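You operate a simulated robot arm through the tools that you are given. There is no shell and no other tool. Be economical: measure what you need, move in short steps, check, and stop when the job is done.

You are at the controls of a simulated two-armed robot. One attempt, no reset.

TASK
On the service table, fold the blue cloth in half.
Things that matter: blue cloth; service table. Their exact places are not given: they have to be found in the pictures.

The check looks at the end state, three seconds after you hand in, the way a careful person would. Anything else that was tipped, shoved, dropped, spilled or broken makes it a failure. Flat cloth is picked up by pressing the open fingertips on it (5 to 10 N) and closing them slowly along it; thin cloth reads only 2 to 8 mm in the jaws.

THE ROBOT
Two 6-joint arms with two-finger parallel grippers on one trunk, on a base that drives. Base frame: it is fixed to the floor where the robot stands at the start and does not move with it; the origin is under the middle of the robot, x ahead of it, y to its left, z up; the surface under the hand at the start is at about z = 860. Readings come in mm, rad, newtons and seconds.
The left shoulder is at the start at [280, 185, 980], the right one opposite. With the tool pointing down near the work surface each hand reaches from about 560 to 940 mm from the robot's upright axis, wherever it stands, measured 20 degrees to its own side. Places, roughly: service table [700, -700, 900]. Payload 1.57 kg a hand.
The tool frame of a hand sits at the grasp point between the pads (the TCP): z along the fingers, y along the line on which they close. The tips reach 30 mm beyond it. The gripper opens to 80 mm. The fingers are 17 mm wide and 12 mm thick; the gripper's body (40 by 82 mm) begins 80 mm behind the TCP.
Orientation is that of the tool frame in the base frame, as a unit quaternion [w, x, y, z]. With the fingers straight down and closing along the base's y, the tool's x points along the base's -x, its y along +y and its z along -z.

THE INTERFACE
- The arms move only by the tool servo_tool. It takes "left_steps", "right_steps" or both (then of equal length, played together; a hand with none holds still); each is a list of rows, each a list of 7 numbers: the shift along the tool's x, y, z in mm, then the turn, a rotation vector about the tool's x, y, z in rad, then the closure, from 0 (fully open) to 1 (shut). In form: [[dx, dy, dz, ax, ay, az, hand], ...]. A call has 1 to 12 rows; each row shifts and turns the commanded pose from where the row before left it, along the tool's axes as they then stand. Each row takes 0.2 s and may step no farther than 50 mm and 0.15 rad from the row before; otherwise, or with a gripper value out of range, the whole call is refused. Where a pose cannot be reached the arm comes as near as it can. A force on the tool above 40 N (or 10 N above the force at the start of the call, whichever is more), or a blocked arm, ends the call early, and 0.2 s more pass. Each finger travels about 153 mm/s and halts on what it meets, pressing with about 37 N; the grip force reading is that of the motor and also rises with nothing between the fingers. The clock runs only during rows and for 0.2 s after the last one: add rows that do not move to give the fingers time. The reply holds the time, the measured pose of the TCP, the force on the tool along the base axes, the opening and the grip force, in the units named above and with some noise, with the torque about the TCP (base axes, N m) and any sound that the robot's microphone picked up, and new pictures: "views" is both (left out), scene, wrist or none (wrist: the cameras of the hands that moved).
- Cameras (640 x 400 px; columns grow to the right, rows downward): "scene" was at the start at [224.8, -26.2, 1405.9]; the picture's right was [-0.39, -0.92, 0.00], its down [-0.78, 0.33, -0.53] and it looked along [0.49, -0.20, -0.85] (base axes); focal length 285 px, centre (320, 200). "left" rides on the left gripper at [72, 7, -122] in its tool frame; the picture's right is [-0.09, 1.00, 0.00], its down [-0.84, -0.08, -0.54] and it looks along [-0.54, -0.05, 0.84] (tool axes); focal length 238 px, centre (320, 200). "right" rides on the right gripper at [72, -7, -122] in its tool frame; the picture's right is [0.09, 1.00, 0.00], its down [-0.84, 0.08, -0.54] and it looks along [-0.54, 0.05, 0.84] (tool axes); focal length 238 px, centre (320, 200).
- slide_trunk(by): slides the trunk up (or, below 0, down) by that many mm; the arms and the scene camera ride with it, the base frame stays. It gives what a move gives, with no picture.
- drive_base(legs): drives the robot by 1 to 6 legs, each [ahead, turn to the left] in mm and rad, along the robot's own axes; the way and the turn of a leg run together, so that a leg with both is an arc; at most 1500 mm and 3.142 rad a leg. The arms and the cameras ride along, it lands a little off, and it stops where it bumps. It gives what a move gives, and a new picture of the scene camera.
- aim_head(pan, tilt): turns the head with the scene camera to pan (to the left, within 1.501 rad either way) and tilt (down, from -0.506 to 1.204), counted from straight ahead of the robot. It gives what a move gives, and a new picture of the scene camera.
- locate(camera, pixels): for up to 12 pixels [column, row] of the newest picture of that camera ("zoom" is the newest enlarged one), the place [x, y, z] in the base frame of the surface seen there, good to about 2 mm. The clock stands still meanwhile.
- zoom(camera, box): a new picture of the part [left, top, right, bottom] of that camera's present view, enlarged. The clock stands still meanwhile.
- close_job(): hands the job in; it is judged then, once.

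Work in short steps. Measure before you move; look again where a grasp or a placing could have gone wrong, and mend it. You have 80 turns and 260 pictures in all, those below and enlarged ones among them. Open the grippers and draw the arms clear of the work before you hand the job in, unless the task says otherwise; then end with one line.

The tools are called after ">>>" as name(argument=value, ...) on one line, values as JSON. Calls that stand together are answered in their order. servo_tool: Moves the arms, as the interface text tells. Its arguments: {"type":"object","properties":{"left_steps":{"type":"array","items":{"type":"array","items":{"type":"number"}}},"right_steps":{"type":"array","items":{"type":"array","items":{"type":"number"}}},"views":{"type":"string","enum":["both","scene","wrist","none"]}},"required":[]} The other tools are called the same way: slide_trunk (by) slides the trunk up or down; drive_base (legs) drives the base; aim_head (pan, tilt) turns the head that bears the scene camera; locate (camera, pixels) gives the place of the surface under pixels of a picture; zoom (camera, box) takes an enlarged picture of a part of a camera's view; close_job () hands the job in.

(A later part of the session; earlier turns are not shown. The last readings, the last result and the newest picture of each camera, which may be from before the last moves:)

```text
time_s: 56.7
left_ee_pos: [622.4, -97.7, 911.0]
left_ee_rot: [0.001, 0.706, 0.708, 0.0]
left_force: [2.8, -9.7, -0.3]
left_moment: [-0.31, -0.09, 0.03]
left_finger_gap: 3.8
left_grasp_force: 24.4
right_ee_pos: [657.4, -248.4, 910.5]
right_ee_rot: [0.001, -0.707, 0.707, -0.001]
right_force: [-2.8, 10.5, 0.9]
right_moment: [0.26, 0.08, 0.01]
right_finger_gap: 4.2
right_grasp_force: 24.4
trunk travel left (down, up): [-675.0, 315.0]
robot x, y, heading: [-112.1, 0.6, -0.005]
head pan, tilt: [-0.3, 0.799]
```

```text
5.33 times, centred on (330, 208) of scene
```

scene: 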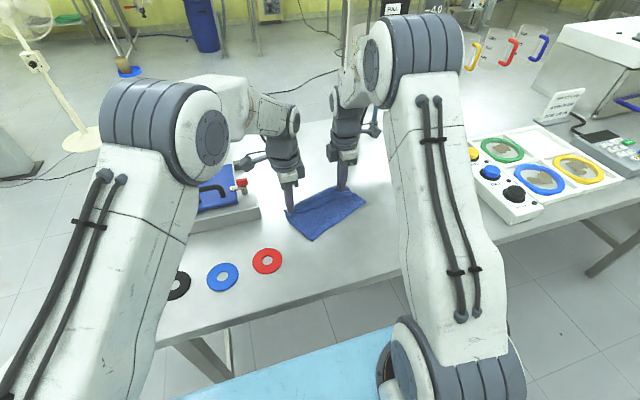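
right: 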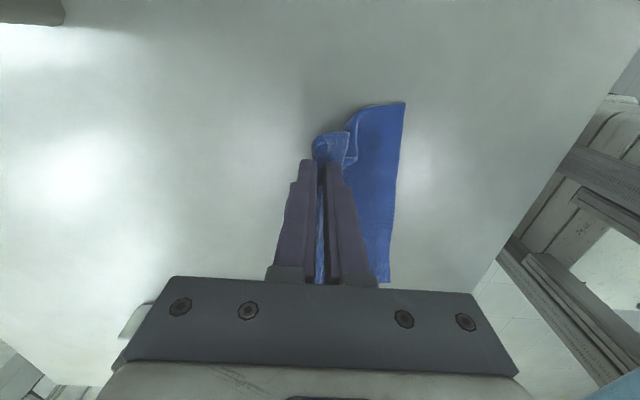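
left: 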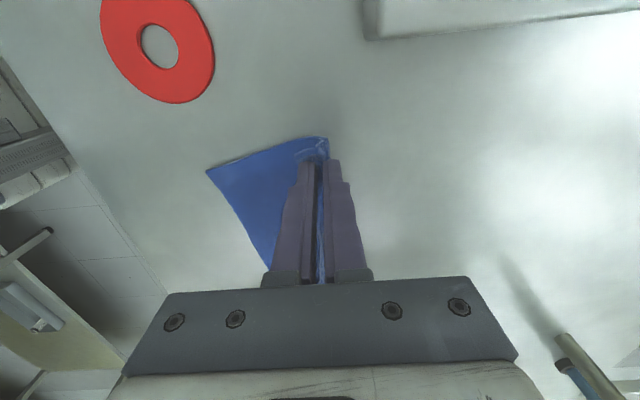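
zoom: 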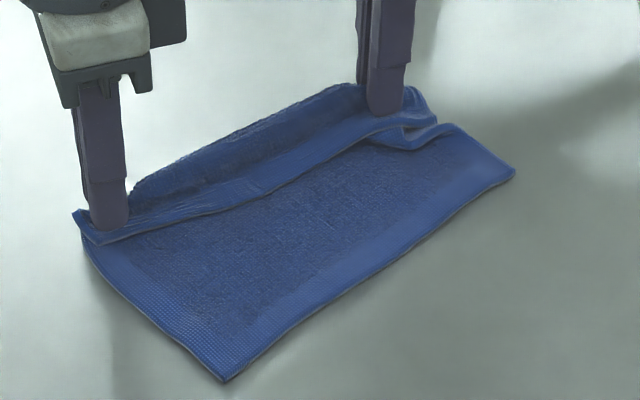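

Clear now: the hem flap lies toward -x as wanted, and the right side has only a slack Z-fold under the fingers, which lifting will pull out. I lift both to above the intended fold line: left to (599,-109), right to about (660,-250), ~40 mm higher.

>>> servo_tool(left_steps=[[-1, -3, -7, 0, 0, 0, 1], [-2, -4, -7, 0, 0, 0, 1], [-2, -4, -7, 0, 0, 0, 1], [-2, -4, -7, 0, 0, 0, 1], [-2, -4, -6, 0, 0, 0, 1], [-2, -4, -4, 0, 0, 0, 1], [0, 0, 0, 0, 0, 0, 1]], right_steps=[[0, -1, -8, 0, 0, 0, 1], [0, -1, -8, 0, 0, 0, 1], [0, -1, -8, 0, 0, 0, 1], [0, -1, -8, 0, 0, 0, 1], [0, 0, -8, 0, 0, 0, 1], [0, 0, -6, 0, 0, 0, 1], [0, 0, 0, 0, 0, 0, 1]])

>>> zoom(camera="scene", box=[260, 150, 420, 270])

```text
time_s: 58.3
left_ee_pos: [598.0, -107.9, 949.7]
left_ee_rot: [0.0, 0.706, 0.708, 0.0]
left_force: [5.4, -11.0, 0.6]
left_moment: [-0.35, -0.18, 0.05]
left_finger_gap: 4.0
left_grasp_force: 24.6
right_ee_pos: [661.2, -250.5, 958.9]
right_ee_rot: [0.001, -0.707, 0.707, -0.002]
right_force: [-5.4, 10.1, -1.6]
right_moment: [0.25, 0.13, 0.06]
right_finger_gap: 4.4
right_grasp_force: 24.8
trunk travel left (down, up): [-675.0, 315.0]
robot x, y, heading: [-103.0, 1.4, -0.005]
head pan, tilt: [-0.3, 0.799]
```

scene: 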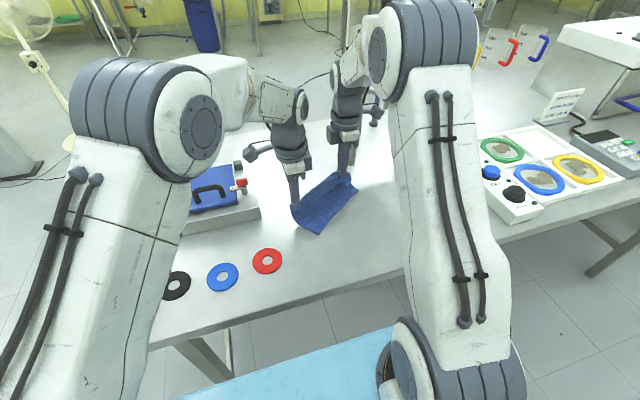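
right: 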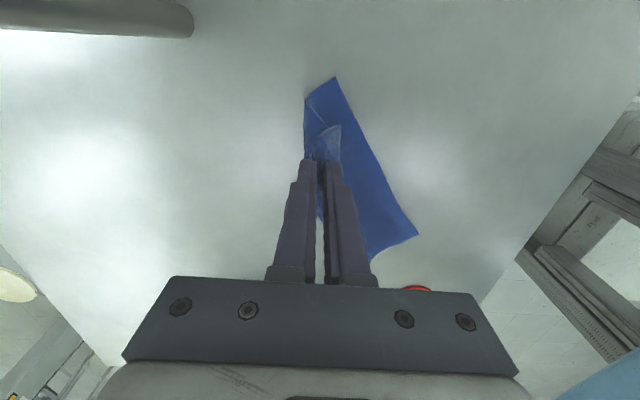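
left: 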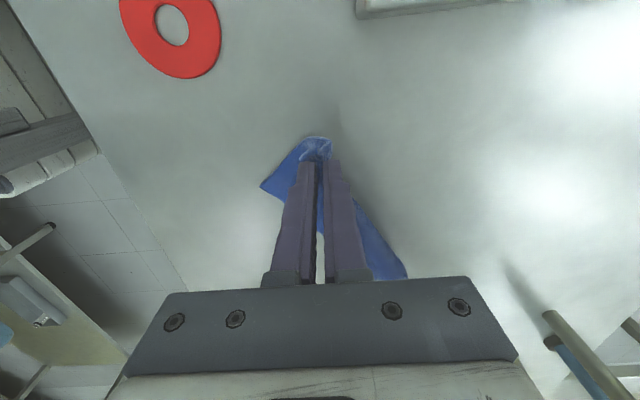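

```text
3.33 times, centred on (340, 210) of scene
```

zoom: 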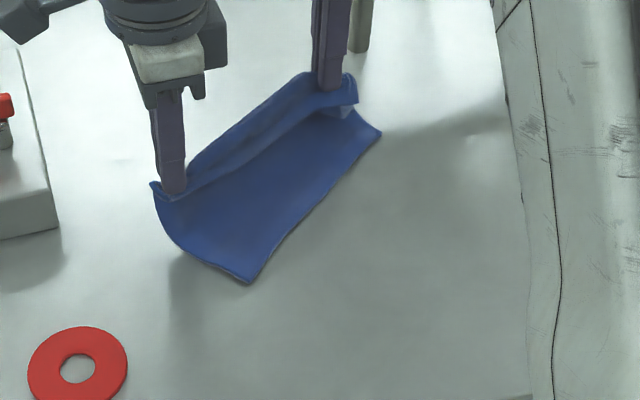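

The cloth slid again; I measure bottom corners (248,282) and (379,134).

>>> locate(camera="zoom", pixels=[[248, 280], [377, 135], [310, 208], [200, 255], [165, 230], [260, 220], [345, 112], [300, 150]])

```text
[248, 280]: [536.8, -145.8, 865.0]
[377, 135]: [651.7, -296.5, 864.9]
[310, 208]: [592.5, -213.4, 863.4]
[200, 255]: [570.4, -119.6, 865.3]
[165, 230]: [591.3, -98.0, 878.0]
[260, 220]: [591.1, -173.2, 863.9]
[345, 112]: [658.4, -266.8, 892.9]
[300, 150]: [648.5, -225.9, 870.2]
```

The right side stays ~30 mm short, so the right grip has taken extra cloth. I lower both, then release only the right hand and lift it away to regrasp that corner properly.

>>> servo_tool(left_steps=[[0.5, 3, 9, 0, 0, 0, 1], [0.5, 3, 9, 0, 0, 0, 1], [0.5, 3, 9, 0, 0, 0, 1], [0.5, 3, 9, 0, 0, 0, 1], [0, 2, 9, 0, 0, 0, 1], [0, 0, 5, 0, 0, 0, 1], [0, 0, 0, 0, 0, 0, 1], [0, 0, 0, 0, 0, 0, 1], [0, 0, 0, 0, 0, 0, 1], [0, 0, 0, 0, 0, 0, 1], [0, 0, 0, 0, 0, 0, 1]], right_steps=[[0, -1, 10, 0, 0, 0, 1], [0, -1, 10, 0, 0, 0, 1], [0, -1, 10, 0, 0, 0, 1], [0, -1, 10, 0, 0, 0, 1], [0, 0, 10, 0, 0, 0, 1], [0, 0, 6, 0, 0, 0, 1], [0, 0, 0, 0, 0, 0, 0.8], [0, 0, 0, 0, 0, 0, 0.6], [0, 0, -30, 0, 0, 0, 0.6], [0, 0, -40, 0, 0, 0, 0.6], [40, 20, -40, 0, 0, 0, 0.6]])

>>> zoom(camera="scene", box=[260, 150, 420, 270])

>>> zoom(camera="right", box=[180, 80, 440, 290])

```text
refused: row 11 steps farther than a row can; nothing moved
```

```text
3.33 times, centred on (340, 210) of scene
```

zoom: 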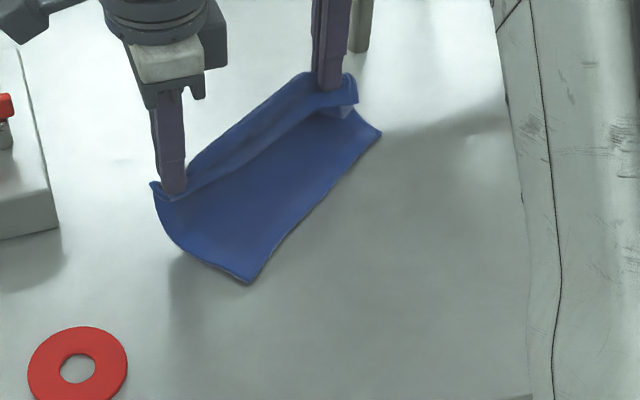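

```text
1.90 times, centred on (310, 185) of right
```

zoom: 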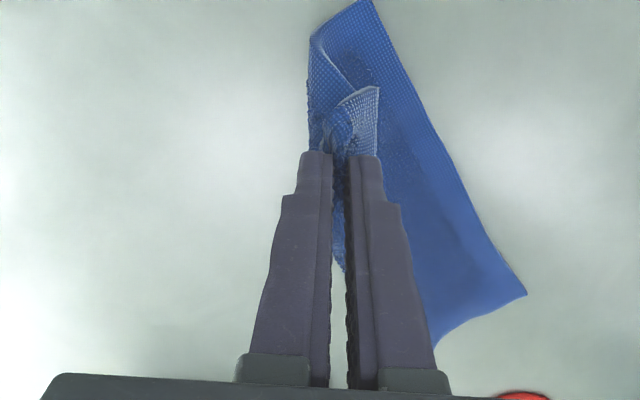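

Row limit; I resubmit with a smaller last row.

>>> servo_tool(left_steps=[[0.5, 3, 9, 0, 0, 0, 1], [0.5, 3, 9, 0, 0, 0, 1], [0.5, 3, 9, 0, 0, 0, 1], [0.5, 3, 9, 0, 0, 0, 1], [0, 2, 9, 0, 0, 0, 1], [0, 0, 5, 0, 0, 0, 1], [0, 0, 0, 0, 0, 0, 1], [0, 0, 0, 0, 0, 0, 1], [0, 0, 0, 0, 0, 0, 1], [0, 0, 0, 0, 0, 0, 1], [0, 0, 0, 0, 0, 0, 1], [0, 0, 0, 0, 0, 0, 1]], right_steps=[[0, -1, 10, 0, 0, 0, 1], [0, -1, 10, 0, 0, 0, 1], [0, -1, 10, 0, 0, 0, 1], [0, -1, 10, 0, 0, 0, 1], [0, 0, 10, 0, 0, 0, 1], [0, 0, 6, 0, 0, 0, 1], [0, 0, 0, 0, 0, 0, 0.8], [0, 0, 0, 0, 0, 0, 0.6], [0, 0, -30, 0, 0, 0, 0.6], [0, 0, -40, 0, 0, 0, 0.6], [20, 20, -30, 0, 0, 0, 0.6], [20, 20, -30, 0, 0, 0, 0.6]])

>>> zoom(camera="scene", box=[260, 150, 420, 270])

>>> zoom(camera="right", box=[160, 100, 420, 290])

```text
time_s: 60.9
left_ee_pos: [611.6, -104.2, 897.5]
left_ee_rot: [0.0, 0.706, 0.708, 0.0]
left_force: [-2.3, -1.0, 8.7]
left_moment: [-0.03, 0.02, -0.03]
left_finger_gap: 3.9
left_grasp_force: 24.3
right_ee_pos: [624.2, -288.9, 1031.1]
right_ee_rot: [0.001, -0.707, 0.708, -0.001]
right_force: [0.2, 0.8, -0.9]
right_moment: [-0.03, 0.06, -0.01]
right_finger_gap: 32.2
right_grasp_force: 0.0
trunk travel left (down, up): [-675.0, 315.0]
robot x, y, heading: [-107.7, 0.1, -0.002]
head pan, tilt: [-0.3, 0.799]
```

scene: 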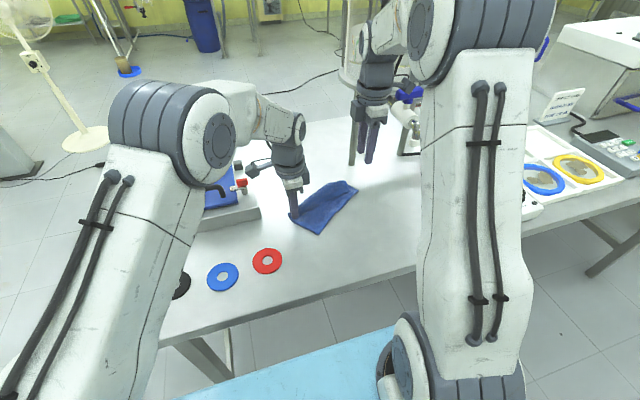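
right: 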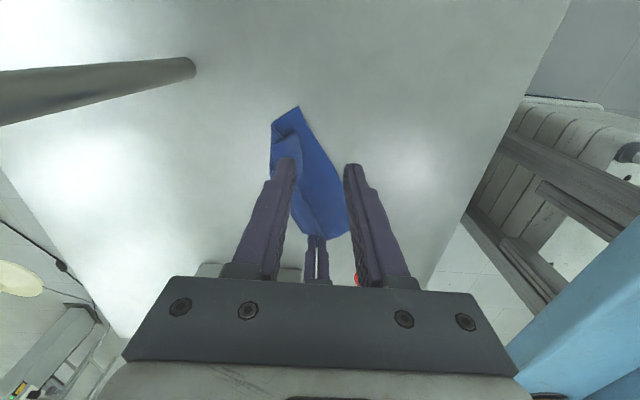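
left: 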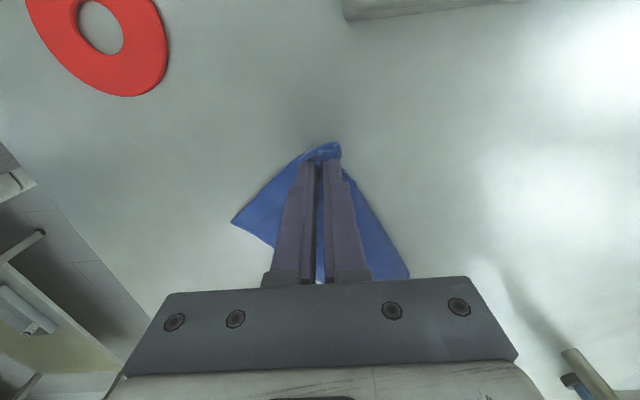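

```text
3.33 times, centred on (340, 210) of scene
```

zoom: 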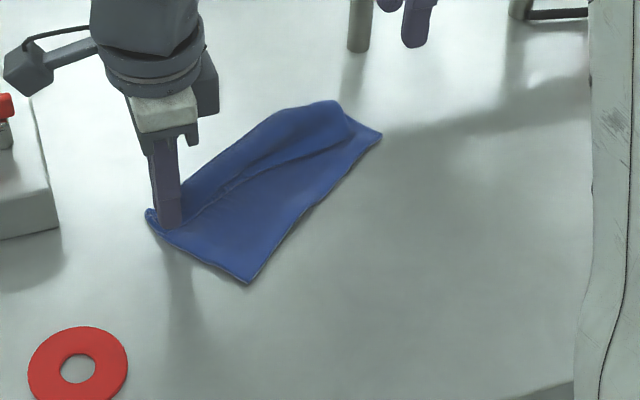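

```text
2.11 times, centred on (290, 195) of right
```

zoom: 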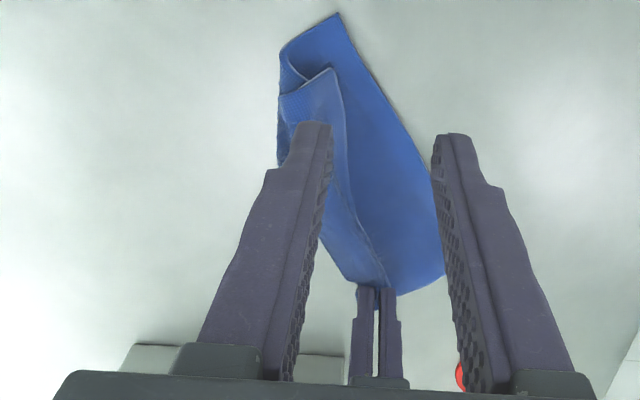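

The near edge now lies as a partial flap: NL held by left, Q on top near R. Finish: one hand pins the bottom layer while the other carries each corner over. I measure R, Q and the flap edge.

>>> locate(camera="zoom", pixels=[[338, 18], [332, 72], [285, 95], [283, 55], [345, 110], [370, 120], [350, 200], [385, 280], [440, 275], [400, 170], [300, 80], [380, 230]])

>>> locate(camera="scene", pixels=[[334, 234], [374, 190], [360, 184], [341, 181], [325, 190], [329, 207], [340, 215], [318, 213]])

```text
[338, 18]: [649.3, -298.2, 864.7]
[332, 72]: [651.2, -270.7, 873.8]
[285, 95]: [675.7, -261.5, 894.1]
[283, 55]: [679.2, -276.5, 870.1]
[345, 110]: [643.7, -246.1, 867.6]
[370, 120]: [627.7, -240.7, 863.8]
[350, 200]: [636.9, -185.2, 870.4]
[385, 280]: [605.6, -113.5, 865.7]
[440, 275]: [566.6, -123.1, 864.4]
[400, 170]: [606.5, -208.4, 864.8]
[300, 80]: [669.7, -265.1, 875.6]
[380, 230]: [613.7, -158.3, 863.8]
```

```text
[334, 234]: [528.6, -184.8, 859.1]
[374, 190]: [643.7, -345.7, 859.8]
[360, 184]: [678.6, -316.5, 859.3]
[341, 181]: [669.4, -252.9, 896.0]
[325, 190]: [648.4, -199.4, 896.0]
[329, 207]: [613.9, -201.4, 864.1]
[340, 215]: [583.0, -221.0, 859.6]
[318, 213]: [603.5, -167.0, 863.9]
```

Q is at (651,-271), only ~27 mm from R; the old pinch ridge remains as a bulge around (676,-262). I regrasp Q with a narrow 16 mm gap close to the edge: right hand to (668,-258), then down toward the bulge top.

>>> servo_tool(right_steps=[[-16, -22, 0, 0, 0, 0, 0.8], [-15, -22, 0, 0, 0, 0, 0.8], [0, 0, 30, 0, 0, 0, 0.8], [0, 0, 30, 0, 0, 0, 0.8], [0, 0, 30, 0, 0, 0, 0.8], [0, 0, 12, 0, 0, 0, 0.8], [0, 0, 0, 0, 0, 0, 0.8]], views="wrist")

>>> zoom(camera="right", box=[220, 80, 420, 260])

```text
time_s: 62.5
left_ee_pos: [611.6, -104.0, 897.2]
left_ee_rot: [0.0, 0.707, 0.707, 0.0]
left_force: [-1.1, -0.5, 6.6]
left_moment: [-0.04, -0.02, 0.01]
left_finger_gap: 3.7
left_grasp_force: 24.9
right_ee_pos: [667.9, -258.7, 927.9]
right_ee_rot: [-0.003, 0.707, -0.707, 0.002]
right_force: [0.0, 0.6, 1.0]
right_moment: [0.0, 0.03, 0.0]
right_finger_gap: 16.0
right_grasp_force: 0.0
trunk travel left (down, up): [-675.0, 315.0]
robot x, y, heading: [-108.2, 4.9, -0.004]
head pan, tilt: [-0.3, 0.799]
```

right: 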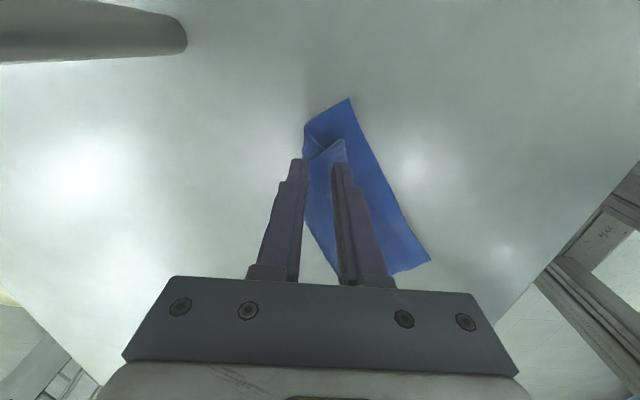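

```text
2.22 times, centred on (320, 170) of right
```

zoom: 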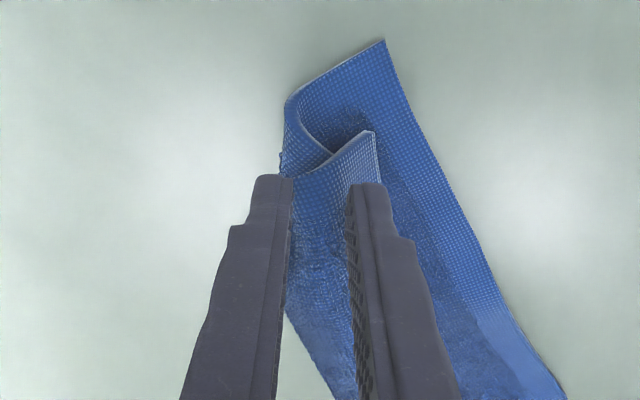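

The flap's top layer near Q is ~35 mm wide; I shift 4 mm toward -x and press down in small steps.

>>> servo_tool(right_steps=[[0, 4, 8, 0, 0, 0, 0.8], [0, 0, 8, 0, 0, 0, 0.8], [0, 0, 5, 0, 0, 0, 0.8], [0, 0, 4, 0, 0, 0, 0.8], [0, 0, 2, 0, 0, 0, 0.8], [0, 0, 0, 0, 0, 0, 0.8]], views="none")

```text
time_s: 63.9
left_ee_pos: [612.6, -104.2, 898.4]
left_ee_rot: [0.0, 0.706, 0.708, 0.0]
left_force: [-0.4, 0.1, 8.0]
left_moment: [-0.03, -0.02, -0.01]
left_finger_gap: 3.7
left_grasp_force: 24.8
right_ee_pos: [664.1, -257.3, 903.9]
right_ee_rot: [-0.001, 0.707, -0.707, 0.001]
right_force: [-0.4, 0.4, 1.9]
right_moment: [0.01, 0.01, 0.01]
right_finger_gap: 15.9
right_grasp_force: 0.0
trunk travel left (down, up): [-675.0, 315.0]
robot x, y, heading: [-107.9, 4.2, -0.005]
head pan, tilt: [-0.3, 0.799]
```

Contact begins (1.9 N) with several layers beneath; a few more small steps.

>>> servo_tool(right_steps=[[0, 0, 2, 0, 0, 0, 0.8], [0, 0, 1, 0, 0, 0, 0.8], [0, 0, 1, 0, 0, 0, 0.8], [0, 0, 0, 0, 0, 0, 0.8]], views="none")

```text
time_s: 64.9
left_ee_pos: [611.9, -106.0, 897.8]
left_ee_rot: [0.0, 0.706, 0.708, 0.001]
left_force: [1.2, -0.6, 5.6]
left_moment: [-0.03, -0.04, 0.01]
left_finger_gap: 3.9
left_grasp_force: 24.9
right_ee_pos: [666.2, -258.9, 899.2]
right_ee_rot: [0.003, -0.707, 0.707, -0.003]
right_force: [-1.0, 2.1, 8.2]
right_moment: [0.07, 0.05, -0.01]
right_finger_gap: 15.8
right_grasp_force: 0.0
trunk travel left (down, up): [-675.0, 315.0]
robot x, y, heading: [-108.1, -0.5, 0.001]
head pan, tilt: [-0.3, 0.799]
```

8 N. Close slowly.

>>> servo_tool(right_steps=[[0, 0, 0, 0, 0, 0, 0.83], [0, 0, 0, 0, 0, 0, 0.86], [0, 0, 0, 0, 0, 0, 0.89], [0, 0, 0, 0, 0, 0, 0.92], [0, 0, 0, 0, 0, 0, 0.95], [0, 0, 0, 0, 0, 0, 0.98], [0, 0, 0, 0, 0, 0, 1], [0, 0, 0, 0, 0, 0, 1], [0, 0, 0, 0, 0, 0, 1]], views="none")

>>> servo_tool(right_steps=[[0, 0, -10, 0, 0, 0, 1], [0, 0, -12, 0, 0, 0, 1], [0, 0, -12, 0, 0, 0, 1], [0, 0, 0, 0, 0, 0, 1]], views="both")

>>> zoom(camera="scene", box=[260, 150, 420, 270])

```text
time_s: 66.9
left_ee_pos: [611.6, -105.6, 897.6]
left_ee_rot: [0.0, 0.706, 0.708, 0.0]
left_force: [-0.2, 0.5, 5.8]
left_moment: [-0.01, -0.02, -0.02]
left_finger_gap: 3.7
left_grasp_force: 24.5
right_ee_pos: [666.2, -258.5, 898.4]
right_ee_rot: [0.001, -0.706, 0.708, -0.002]
right_force: [0.7, -1.8, 11.9]
right_moment: [0.02, 0.0, 0.0]
right_finger_gap: 3.9
right_grasp_force: 24.4
trunk travel left (down, up): [-675.0, 315.0]
robot x, y, heading: [-107.0, 1.8, 0.002]
head pan, tilt: [-0.3, 0.799]
```

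```text
time_s: 67.9
left_ee_pos: [612.0, -103.5, 896.8]
left_ee_rot: [0.0, 0.706, 0.708, 0.0]
left_force: [-0.8, -0.3, 7.6]
left_moment: [-0.01, -0.04, -0.02]
left_finger_gap: 3.8
left_grasp_force: 25.2
right_ee_pos: [666.2, -258.5, 932.0]
right_ee_rot: [-0.001, 0.707, -0.707, 0.001]
right_force: [-0.2, 1.1, -0.8]
right_moment: [0.01, 0.05, 0.01]
right_finger_gap: 3.5
right_grasp_force: 24.6
trunk travel left (down, up): [-675.0, 315.0]
robot x, y, heading: [-105.4, -1.9, -0.001]
head pan, tilt: [-0.3, 0.799]
```

scene: 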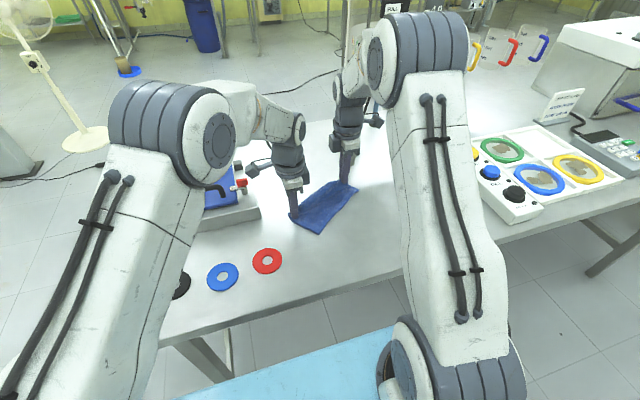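
right: 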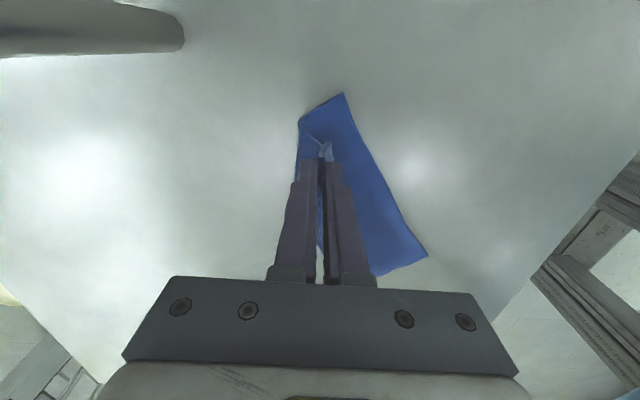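

```text
3.33 times, centred on (340, 210) of scene
```

zoom: 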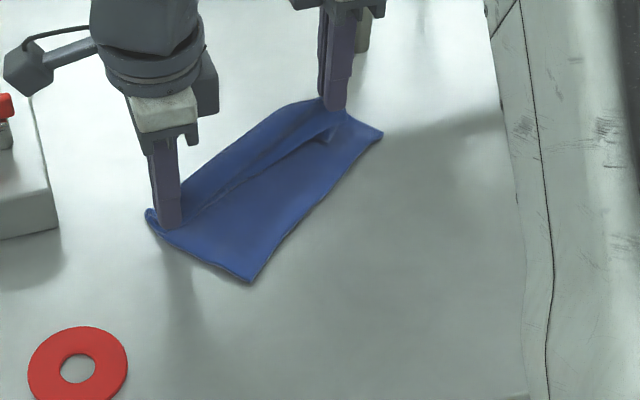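

Good grip (3.5 mm). I lift both to hang the cloth freely, recentring to x≈500 with the held edge parallel to y.

>>> servo_tool(left_steps=[[0, 0, -20, 0, 0, 0, 1], [0, 0, -25, 0, 0, 0, 1], [0, 0, -25, 0, 0, 0, 1], [0, 0, -25, 0, 0, 0, 1], [0, 0, -25, 0, 0, 0, 1], [0, -16, -5, 0, 0, 0, 1], [0, -16, -5, 0, 0, 0, 1], [0, -16, -5, 0, 0, 0, 1], [0, -16, -5, 0, 0, 0, 1], [0, -16, -5, 0, 0, 0, 1], [0, -16, -5, 0, 0, 0, 1], [0, -16, -5, 0, 0, 0, 1]], right_steps=[[0, 0, -13, 0, 0, 0, 1], [0, 0, -18, 0, 0, 0, 1], [0, 0, -18, 0, 0, 0, 1], [0, 0, -18, 0, 0, 0, 1], [0, 0, -18, 0, 0, 0, 1], [0, 23.7, -5, 0, 0, 0, 1], [0, 23.7, -5, 0, 0, 0, 1], [0, 23.7, -5, 0, 0, 0, 1], [0, 23.7, -5, 0, 0, 0, 1], [0, 23.7, -5, 0, 0, 0, 1], [0, 23.7, -5, 0, 0, 0, 1], [0, 23.7, -5, 0, 0, 0, 1]], views="scene")

>>> zoom(camera="scene", box=[260, 140, 420, 260])

```text
time_s: 70.5
left_ee_pos: [499.5, -103.9, 1055.5]
left_ee_rot: [0.0, 0.706, 0.708, 0.0]
left_force: [-0.2, -0.1, 0.3]
left_moment: [-0.01, 0.0, 0.01]
left_finger_gap: 3.6
left_grasp_force: 25.0
right_ee_pos: [498.6, -256.6, 1051.6]
right_ee_rot: [-0.002, 0.707, -0.707, 0.001]
right_force: [0.4, 1.2, 0.2]
right_moment: [-0.02, 0.02, 0.02]
right_finger_gap: 3.5
right_grasp_force: 24.9
trunk travel left (down, up): [-675.0, 315.0]
robot x, y, heading: [-106.1, 0.3, -0.007]
head pan, tilt: [-0.3, 0.799]
```

scene: 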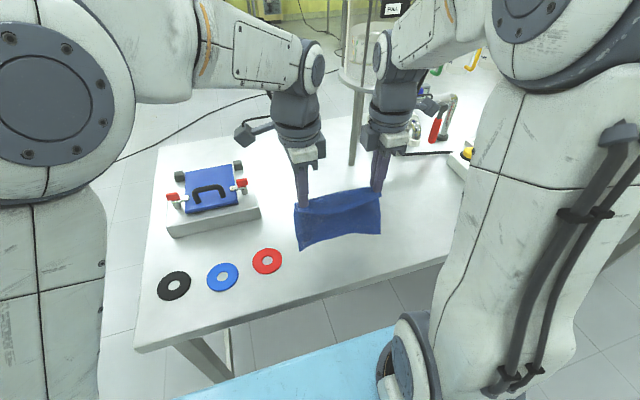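

```text
3.33 times, centred on (340, 200) of scene
```

zoom: 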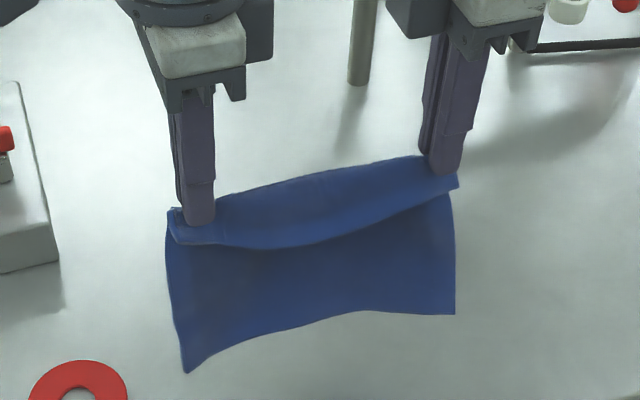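

Now it hangs as a clean rectangle. I stretch the held edge by 3 mm each side and measure the bottom corners.

>>> servo_tool(left_steps=[[3, 0, 0, 0, 0, 0, 1], [0, 0, 0, 0, 0, 0, 1], [0, 0, 0, 0, 0, 0, 1]], right_steps=[[3, 0, 0, 0, 0, 0, 1], [0, 0, 0, 0, 0, 0, 1], [0, 0, 0, 0, 0, 0, 1]], views="scene")

>>> zoom(camera="scene", box=[260, 140, 420, 260])

>>> locate(camera="zoom", pixels=[[187, 368], [453, 310], [360, 308], [270, 330], [175, 235], [455, 185], [300, 243], [320, 280]])

```text
time_s: 71.3
left_ee_pos: [500.3, -102.3, 1053.6]
left_ee_rot: [0.0, 0.706, 0.708, 0.0]
left_force: [-0.1, -0.5, -0.4]
left_moment: [-0.01, -0.05, 0.02]
left_finger_gap: 3.8
left_grasp_force: 25.0
right_ee_pos: [499.3, -260.6, 1051.9]
right_ee_rot: [-0.002, 0.707, -0.707, 0.001]
right_force: [-0.5, 0.3, 0.4]
right_moment: [0.03, -0.01, 0.0]
right_finger_gap: 3.6
right_grasp_force: 24.5
trunk travel left (down, up): [-675.0, 315.0]
robot x, y, heading: [-110.1, 0.5, -0.002]
head pan, tilt: [-0.3, 0.799]
```

scene: 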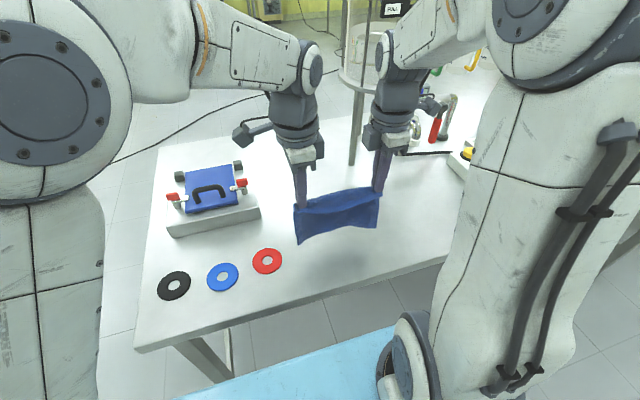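

```text
3.33 times, centred on (340, 200) of scene
```

zoom: 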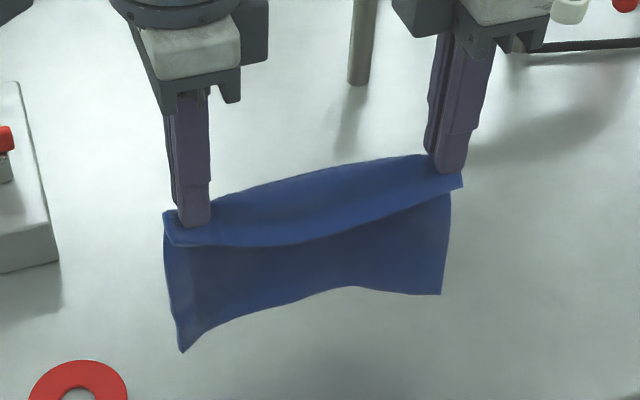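

```text
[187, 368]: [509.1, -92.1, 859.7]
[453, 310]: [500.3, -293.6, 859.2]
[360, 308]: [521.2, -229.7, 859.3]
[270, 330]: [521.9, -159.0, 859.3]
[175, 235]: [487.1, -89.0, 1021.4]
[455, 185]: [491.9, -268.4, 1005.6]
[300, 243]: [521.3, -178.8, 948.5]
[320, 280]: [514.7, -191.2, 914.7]
```

It had still been swinging; no tension yet. I stretch 3 mm more per side, wait, then measure at (182,349) and (440,292).

>>> servo_tool(left_steps=[[3, 0, 0, 0, 0, 0, 1], [0, 0, 0, 0, 0, 0, 1], [0, 0, 0, 0, 0, 0, 1], [0, 0, 0, 0, 0, 0, 1], [0, 0, 0, 0, 0, 0, 1]], right_steps=[[3, 0, 0, 0, 0, 0, 1], [0, 0, 0, 0, 0, 0, 1], [0, 0, 0, 0, 0, 0, 1], [0, 0, 0, 0, 0, 0, 1], [0, 0, 0, 0, 0, 0, 1]], views="scene")

>>> zoom(camera="scene", box=[260, 140, 420, 260])

>>> locate(camera="zoom", pixels=[[183, 347], [440, 291], [438, 285], [355, 282], [250, 310], [178, 335], [450, 180], [168, 225]])

```text
time_s: 72.5
left_ee_pos: [500.6, -99.2, 1053.8]
left_ee_rot: [0.0, 0.706, 0.708, -0.001]
left_force: [-0.6, -0.3, 0.2]
left_moment: [-0.03, -0.02, -0.01]
left_finger_gap: 3.6
left_grasp_force: 24.6
right_ee_pos: [498.3, -264.5, 1052.6]
right_ee_rot: [-0.001, 0.707, -0.707, 0.001]
right_force: [-0.3, -0.6, -0.4]
right_moment: [-0.01, -0.01, -0.04]
right_finger_gap: 3.5
right_grasp_force: 24.4
trunk travel left (down, up): [-675.0, 315.0]
robot x, y, heading: [-109.3, -1.0, -0.003]
head pan, tilt: [-0.3, 0.799]
```

scene: 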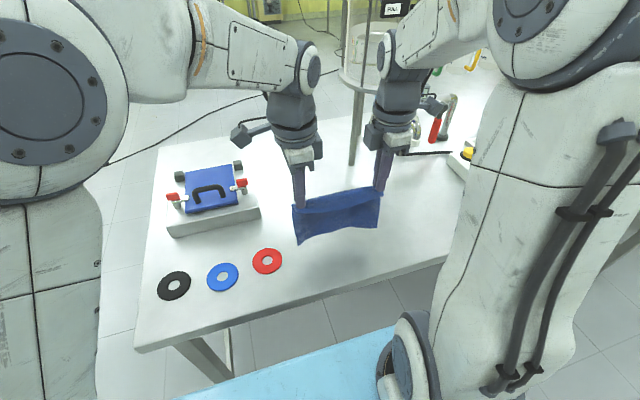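

```text
3.33 times, centred on (340, 200) of scene
```

zoom: 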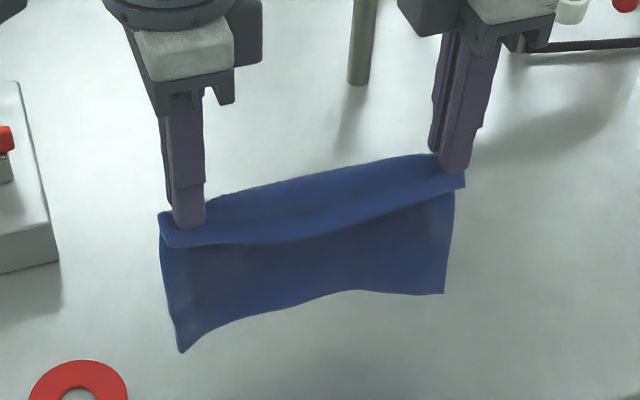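

```text
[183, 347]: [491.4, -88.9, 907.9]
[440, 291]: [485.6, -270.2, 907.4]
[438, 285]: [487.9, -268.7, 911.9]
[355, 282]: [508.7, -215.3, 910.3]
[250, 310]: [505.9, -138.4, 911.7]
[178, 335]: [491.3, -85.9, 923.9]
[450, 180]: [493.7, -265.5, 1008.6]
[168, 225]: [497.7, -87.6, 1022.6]
```

Bottom corners hang level at (491,-89,908) and (486,-270,907). Now lower 47 mm to touch down, then sweep +x ~94 while lowering, without drag.

>>> servo_tool(left_steps=[[1.5, 0, 15, 0, 0, 0, 1], [0, 0, 17, 0, 0, 0, 1], [0, 0, 14, 0, 0, 0, 1], [0, 4, 4, 0, 0, 0, 1], [0, 8, 4, 0, 0, 0, 1], [0, 10, 6, 0, 0, 0, 1], [0, 12, 8, 0, 0, 0, 1], [0, 12, 9, 0, 0, 0, 1], [0, 14, 12, 0, 0, 0, 1], [0, 14, 13, 0, 0, 0, 1], [0, 14, 13, 0, 0, 0, 1], [0, 8, 8, 0, 0, 0, 1]], right_steps=[[1.5, 0, 15, 0, 0, 0, 1], [0, 0, 17, 0, 0, 0, 1], [0, 0, 14, 0, 0, 0, 1], [0, -4, 4, 0, 0, 0, 1], [0, -8, 4, 0, 0, 0, 1], [0, -10, 6, 0, 0, 0, 1], [0, -12, 8, 0, 0, 0, 1], [0, -12, 9, 0, 0, 0, 1], [0, -14, 12, 0, 0, 0, 1], [0, -14, 13, 0, 0, 0, 1], [0, -14, 13, 0, 0, 0, 1], [0, -8, 8, 0, 0, 0, 1]], views="scene")

>>> zoom(camera="scene", box=[260, 150, 420, 270])

```text
time_s: 75.1
left_ee_pos: [596.8, -97.2, 930.3]
left_ee_rot: [0.0, 0.706, 0.708, 0.0]
left_force: [1.2, -1.0, -0.2]
left_moment: [-0.05, -0.01, -0.02]
left_finger_gap: 3.8
left_grasp_force: 24.6
right_ee_pos: [595.5, -267.2, 929.8]
right_ee_rot: [-0.002, 0.707, -0.707, 0.002]
right_force: [0.6, 1.3, 0.0]
right_moment: [0.03, -0.02, -0.02]
right_finger_gap: 3.6
right_grasp_force: 24.5
trunk travel left (down, up): [-675.0, 315.0]
robot x, y, heading: [-108.0, 3.1, 0.0]
head pan, tilt: [-0.3, 0.799]
```

scene: 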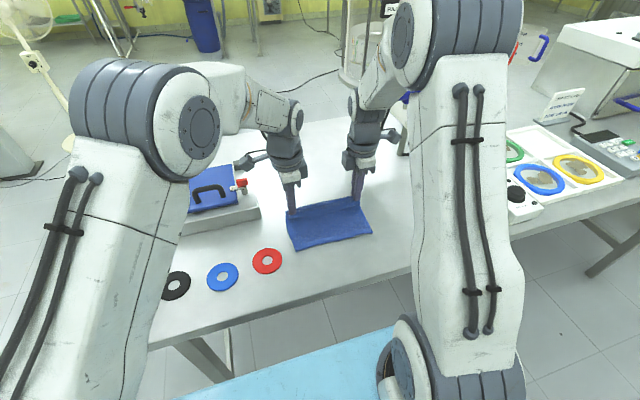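

```text
3.33 times, centred on (340, 210) of scene
```

zoom: 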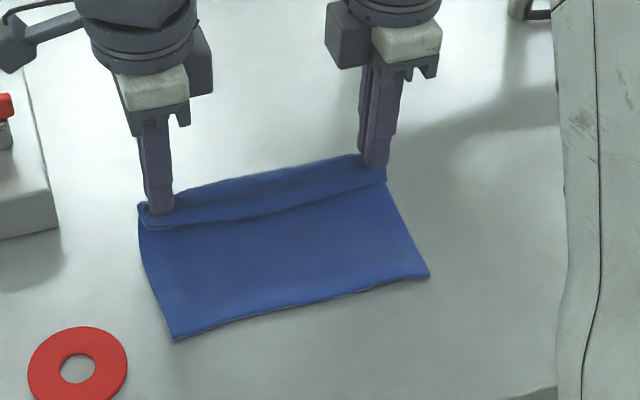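

Beautiful: parallel and flat. I measure the bottom corners (175,337), (428,274).

>>> locate(camera="zoom", pixels=[[176, 336], [427, 274], [300, 304], [140, 240], [395, 205], [260, 260], [150, 222], [384, 178], [260, 215]])

```text
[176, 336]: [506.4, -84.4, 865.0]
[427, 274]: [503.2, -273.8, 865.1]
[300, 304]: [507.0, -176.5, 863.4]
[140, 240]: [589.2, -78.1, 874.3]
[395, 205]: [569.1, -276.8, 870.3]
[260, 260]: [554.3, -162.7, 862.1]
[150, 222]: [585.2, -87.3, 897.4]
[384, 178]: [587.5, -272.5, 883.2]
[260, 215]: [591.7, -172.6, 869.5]
```

Bottom edge is straight at x≈505, y -84..-274; the held edge is ~12 mm beyond the pinches. Now I carry both hands back -x by 75 mm in an arc and down to lay the edge on the bottom edge.

>>> servo_tool(left_steps=[[0, -8, -5, 0, 0, 0, 1], [0, -10, -3, 0, 0, 0, 1], [0, -12, 0, 0, 0, 0, 1], [0, -12, 3, 0, 0, 0, 1], [0, -12, 8, 0, 0, 0, 1], [0, -11, 10, 0, 0, 0, 1], [0, -7, 9, 0, 0, 0, 1], [0, -3, 6, 0, 0, 0, 1], [0, 0, 0, 0, 0, 0, 1]], right_steps=[[0, 8, -5, 0, 0, 0, 1], [0, 10, -3, 0, 0, 0, 1], [0, 12, 0, 0, 0, 0, 1], [0, 12, 3, 0, 0, 0, 1], [0, 12, 8, 0, 0, 0, 1], [0, 11, 10, 0, 0, 0, 1], [0, 7, 9, 0, 0, 0, 1], [0, 3, 6, 0, 0, 0, 1], [0, 0, 0, 0, 0, 0, 1]], views="both")

>>> zoom(camera="scene", box=[260, 160, 420, 280])

```text
time_s: 77.1
left_ee_pos: [522.2, -95.8, 903.6]
left_ee_rot: [0.0, 0.706, 0.708, 0.0]
left_force: [-0.1, -1.4, -0.4]
left_moment: [-0.08, -0.06, 0.02]
left_finger_gap: 3.7
left_grasp_force: 24.7
right_ee_pos: [521.6, -264.4, 900.7]
right_ee_rot: [0.002, -0.707, 0.707, -0.002]
right_force: [0.1, 0.4, 3.2]
right_moment: [0.04, -0.04, 0.0]
right_finger_gap: 3.6
right_grasp_force: 24.7
trunk travel left (down, up): [-675.0, 315.0]
robot x, y, heading: [-108.9, -1.5, -0.003]
head pan, tilt: [-0.3, 0.799]
```

scene: 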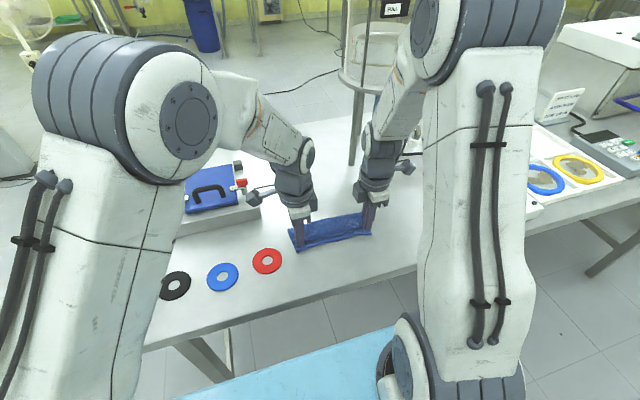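
right: 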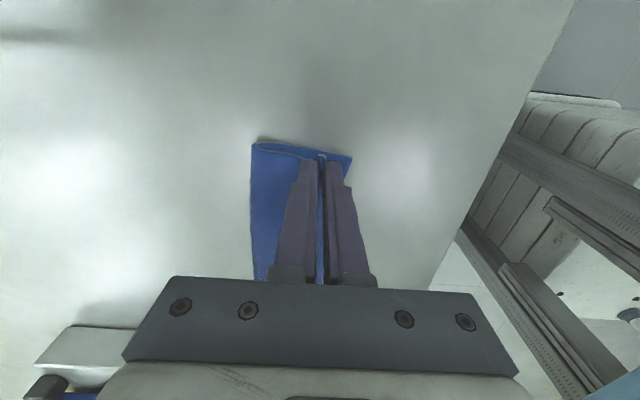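
left: 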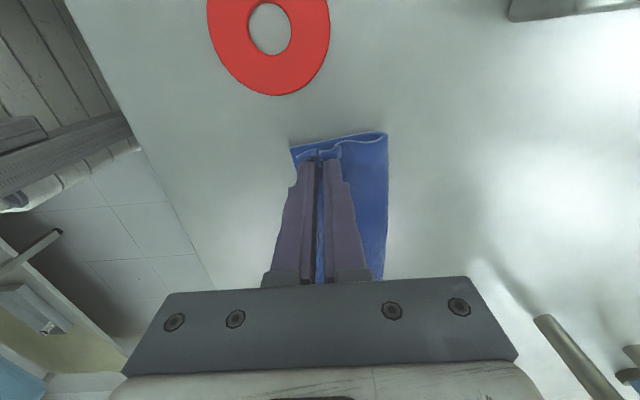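

```text
3.33 times, centred on (340, 220) of scene
```

zoom: 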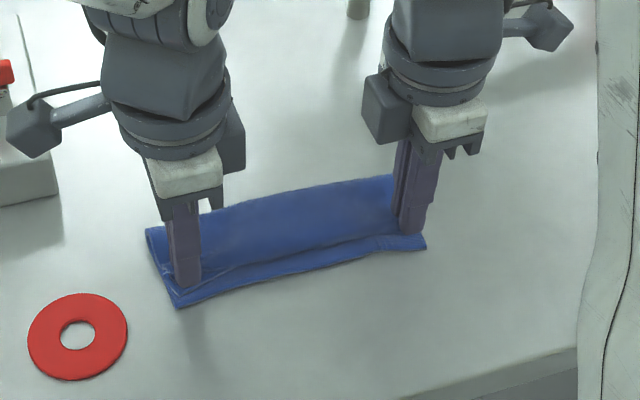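

That's a neat fold. I zoom on the near edge to check alignment of top over bottom.

>>> zoom(camera="scene", box=[285, 200, 385, 260])

>>> locate(camera="zoom", pixels=[[70, 320], [100, 285], [550, 215], [300, 280], [300, 250], [30, 185], [250, 110], [480, 100]])

```text
6.40 times, centred on (335, 230) of scene
```

zoom: 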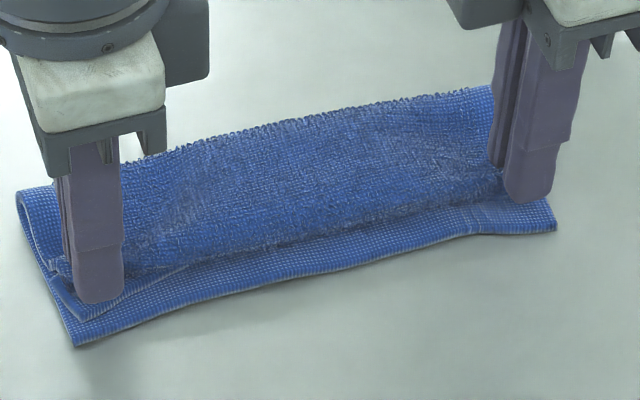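

```text
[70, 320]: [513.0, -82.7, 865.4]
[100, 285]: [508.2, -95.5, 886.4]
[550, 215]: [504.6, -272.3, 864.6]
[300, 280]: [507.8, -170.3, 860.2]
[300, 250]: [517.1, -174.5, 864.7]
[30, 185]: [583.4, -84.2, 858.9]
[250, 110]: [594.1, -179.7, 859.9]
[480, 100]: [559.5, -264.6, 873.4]
```

Left top edge is ~12 mm short of the bottom edge; right nearly flush. I nudge left -8 mm, right -2 mm, settle, open slowly and raise straight up.

>>> servo_tool(left_steps=[[0, -4, 0, 0, 0, 0, 1], [0, -4, 2, 0, 0, 0, 1], [0, 0, 2, 0, 0, 0, 1], [0, 0, 0, 0, 0, 0, 1], [0, 0, 0, 0, 0, 0, 0.95], [0, 0, 0, 0, 0, 0, 0.9], [0, 0, 0, 0, 0, 0, 0.85], [0, 0, -3, 0, 0, 0, 0.8], [0, 0, -10, 0, 0, 0, 0.8], [0, 0, -30, 0, 0, 0, 0.8], [0, 0, -40, 0, 0, 0, 0.8], [0, 0, -40, 0, 0, 0, 0.8]], right_steps=[[0, 1, 0, 0, 0, 0, 1], [0, 1, 0, 0, 0, 0, 1], [0, 0, 0, 0, 0, 0, 1], [0, 0, 0, 0, 0, 0, 1], [0, 0, 0, 0, 0, 0, 0.95], [0, 0, 0, 0, 0, 0, 0.9], [0, 0, 0, 0, 0, 0, 0.85], [0, 0, -3, 0, 0, 0, 0.8], [0, 0, -10, 0, 0, 0, 0.8], [0, 0, -30, 0, 0, 0, 0.8], [0, 0, -40, 0, 0, 0, 0.8], [0, 0, -40, 0, 0, 0, 0.8]], views="both")

>>> zoom(camera="scene", box=[280, 190, 390, 265])

```text
time_s: 79.7
left_ee_pos: [513.5, -98.2, 1019.9]
left_ee_rot: [0.0, 0.706, 0.708, -0.001]
left_force: [0.0, -0.4, -0.3]
left_moment: [-0.01, 0.02, -0.01]
left_finger_gap: 15.7
left_grasp_force: 0.1
right_ee_pos: [519.2, -262.3, 1025.0]
right_ee_rot: [-0.002, 0.707, -0.707, 0.002]
right_force: [0.1, 0.2, 0.1]
right_moment: [0.05, -0.04, 0.01]
right_finger_gap: 16.2
right_grasp_force: 0.1
trunk travel left (down, up): [-675.0, 315.0]
robot x, y, heading: [-107.5, -2.0, -0.001]
head pan, tilt: [-0.3, 0.799]
```

scene: 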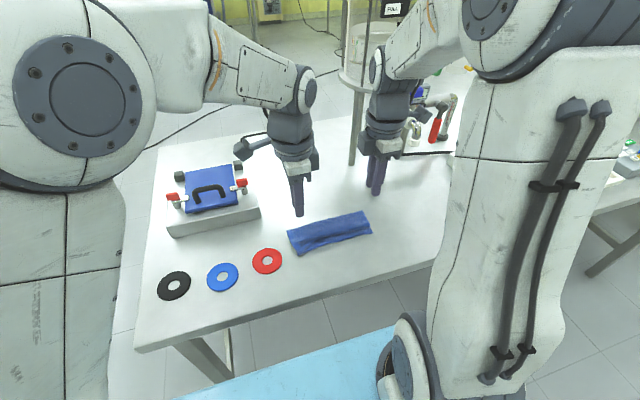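
right: 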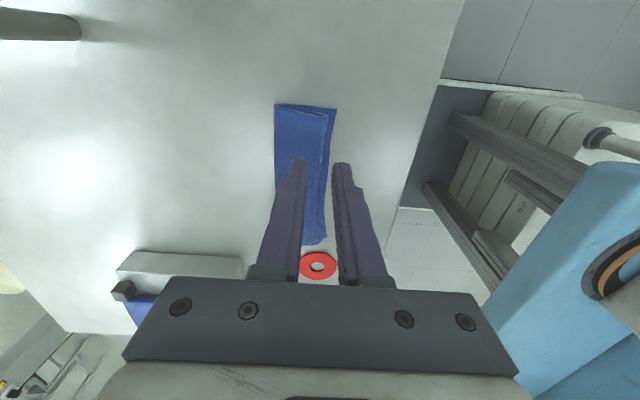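
left: 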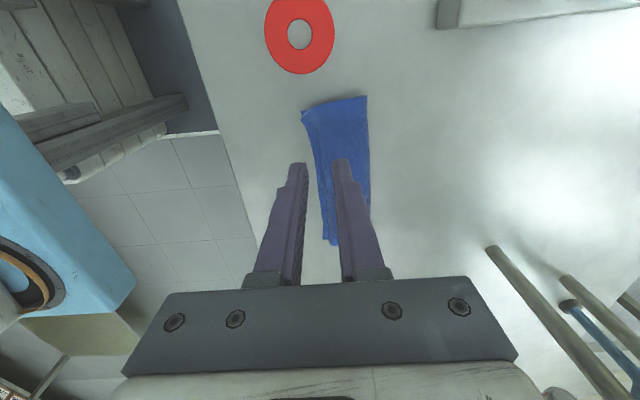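

```text
5.33 times, centred on (335, 228) of scene
```

zoom: 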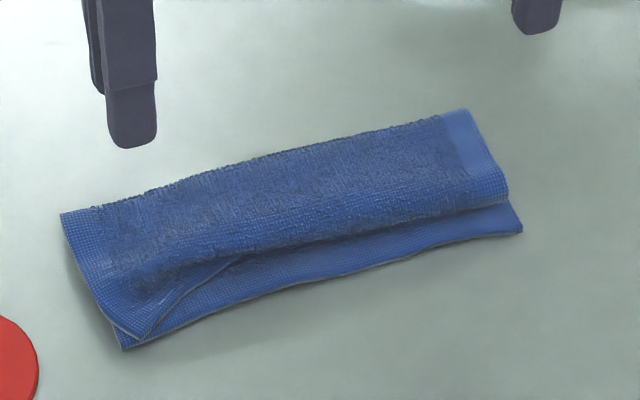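

Released: folded, with the top layer's edge ~15 mm short in the middle/right and a small crease at left. I measure it.

>>> locate(camera="zoom", pixels=[[122, 345], [140, 335], [115, 325], [240, 260], [300, 245], [400, 222], [507, 200], [521, 230], [400, 255], [270, 300], [65, 215], [465, 112]])

>>> zoom(camera="right", box=[250, 90, 360, 260])

>>> zoom(camera="left", box=[270, 80, 400, 250])

```text
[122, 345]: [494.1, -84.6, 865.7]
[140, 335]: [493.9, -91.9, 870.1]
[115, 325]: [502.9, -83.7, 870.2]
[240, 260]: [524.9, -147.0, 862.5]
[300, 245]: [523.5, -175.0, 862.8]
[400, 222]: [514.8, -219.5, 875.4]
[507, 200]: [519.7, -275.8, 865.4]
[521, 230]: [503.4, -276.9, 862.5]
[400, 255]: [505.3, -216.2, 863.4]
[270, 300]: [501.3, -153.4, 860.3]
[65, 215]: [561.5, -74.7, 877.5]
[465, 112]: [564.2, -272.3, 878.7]
```

```text
2.35 times, centred on (305, 175) of right
```

zoom: 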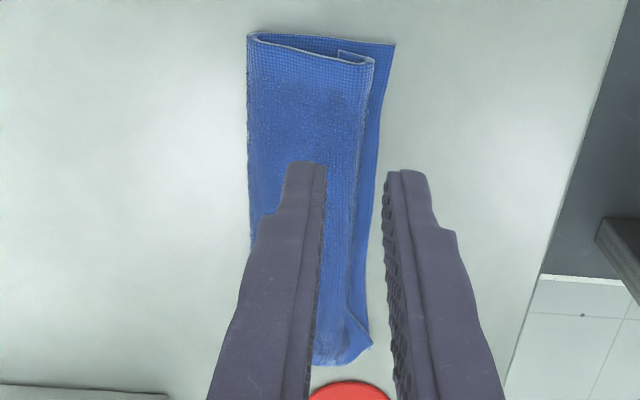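

```text
2.35 times, centred on (335, 165) of left
```

zoom: 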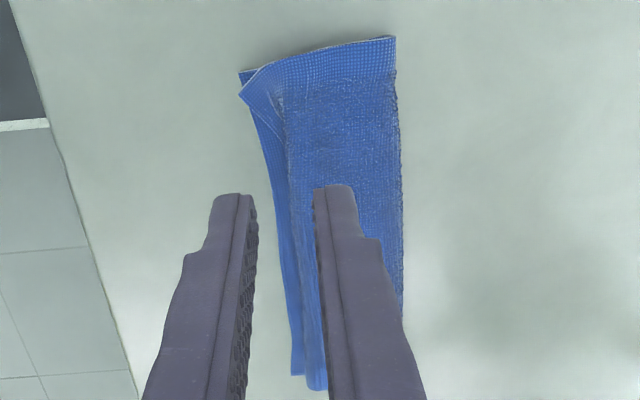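

At the right and middle the hem is tucked under the top layer; the left corner lies out flat. Fix: regrasp the right end of the top layer, lift, overshoot toward -x, then lower while moving back +x so the hem stays out. Right hand to (536,-262) with 16 mm gap, approaching.

>>> servo_tool(right_steps=[[0, -17, 0, 0, 0, 0, 0.8], [0, 0, 40, 0, 0, 0, 0.8], [0, 0, 40, 0, 0, 0, 0.8], [0, 0, 30, 0, 0, 0, 0.8], [0, 0, 8, 0, 0, 0, 0.8], [0, 0, 3, 0, 0, 0, 0.8], [0, 0, 2, 0, 0, 0, 0.8], [0, 0, 0, 0, 0, 0, 0.8]], views="none")

```text
time_s: 81.5
left_ee_pos: [514.2, -96.2, 1019.9]
left_ee_rot: [-0.001, 0.707, 0.708, 0.0]
left_force: [-0.1, -0.1, 0.6]
left_moment: [-0.01, 0.02, 0.02]
left_finger_gap: 15.9
left_grasp_force: 0.1
right_ee_pos: [536.1, -265.5, 901.3]
right_ee_rot: [0.002, -0.707, 0.707, -0.001]
right_force: [-0.8, 1.0, 1.5]
right_moment: [0.01, -0.03, 0.02]
right_finger_gap: 15.8
right_grasp_force: 0.1
trunk travel left (down, up): [-675.0, 315.0]
robot x, y, heading: [-107.6, -0.0, -0.006]
head pan, tilt: [-0.3, 0.799]
```

Light contact; press a bit more.

>>> servo_tool(right_steps=[[0, 0, 2, 0, 0, 0, 0.8], [0, 0, 1, 0, 0, 0, 0.8], [0, 0, 0, 0, 0, 0, 0.8]], views="none")

```text
time_s: 82.3
left_ee_pos: [513.7, -96.8, 1019.8]
left_ee_rot: [-0.001, 0.706, 0.708, 0.001]
left_force: [0.9, -0.3, -0.3]
left_moment: [0.0, 0.0, 0.01]
left_finger_gap: 15.9
left_grasp_force: 0.0
right_ee_pos: [536.0, -264.5, 896.1]
right_ee_rot: [-0.002, 0.707, -0.707, 0.002]
right_force: [-0.5, 1.8, 8.3]
right_moment: [0.08, 0.13, 0.02]
right_finger_gap: 15.9
right_grasp_force: 0.1
trunk travel left (down, up): [-675.0, 315.0]
robot x, y, heading: [-110.3, 0.9, -0.005]
head pan, tilt: [-0.3, 0.799]
```

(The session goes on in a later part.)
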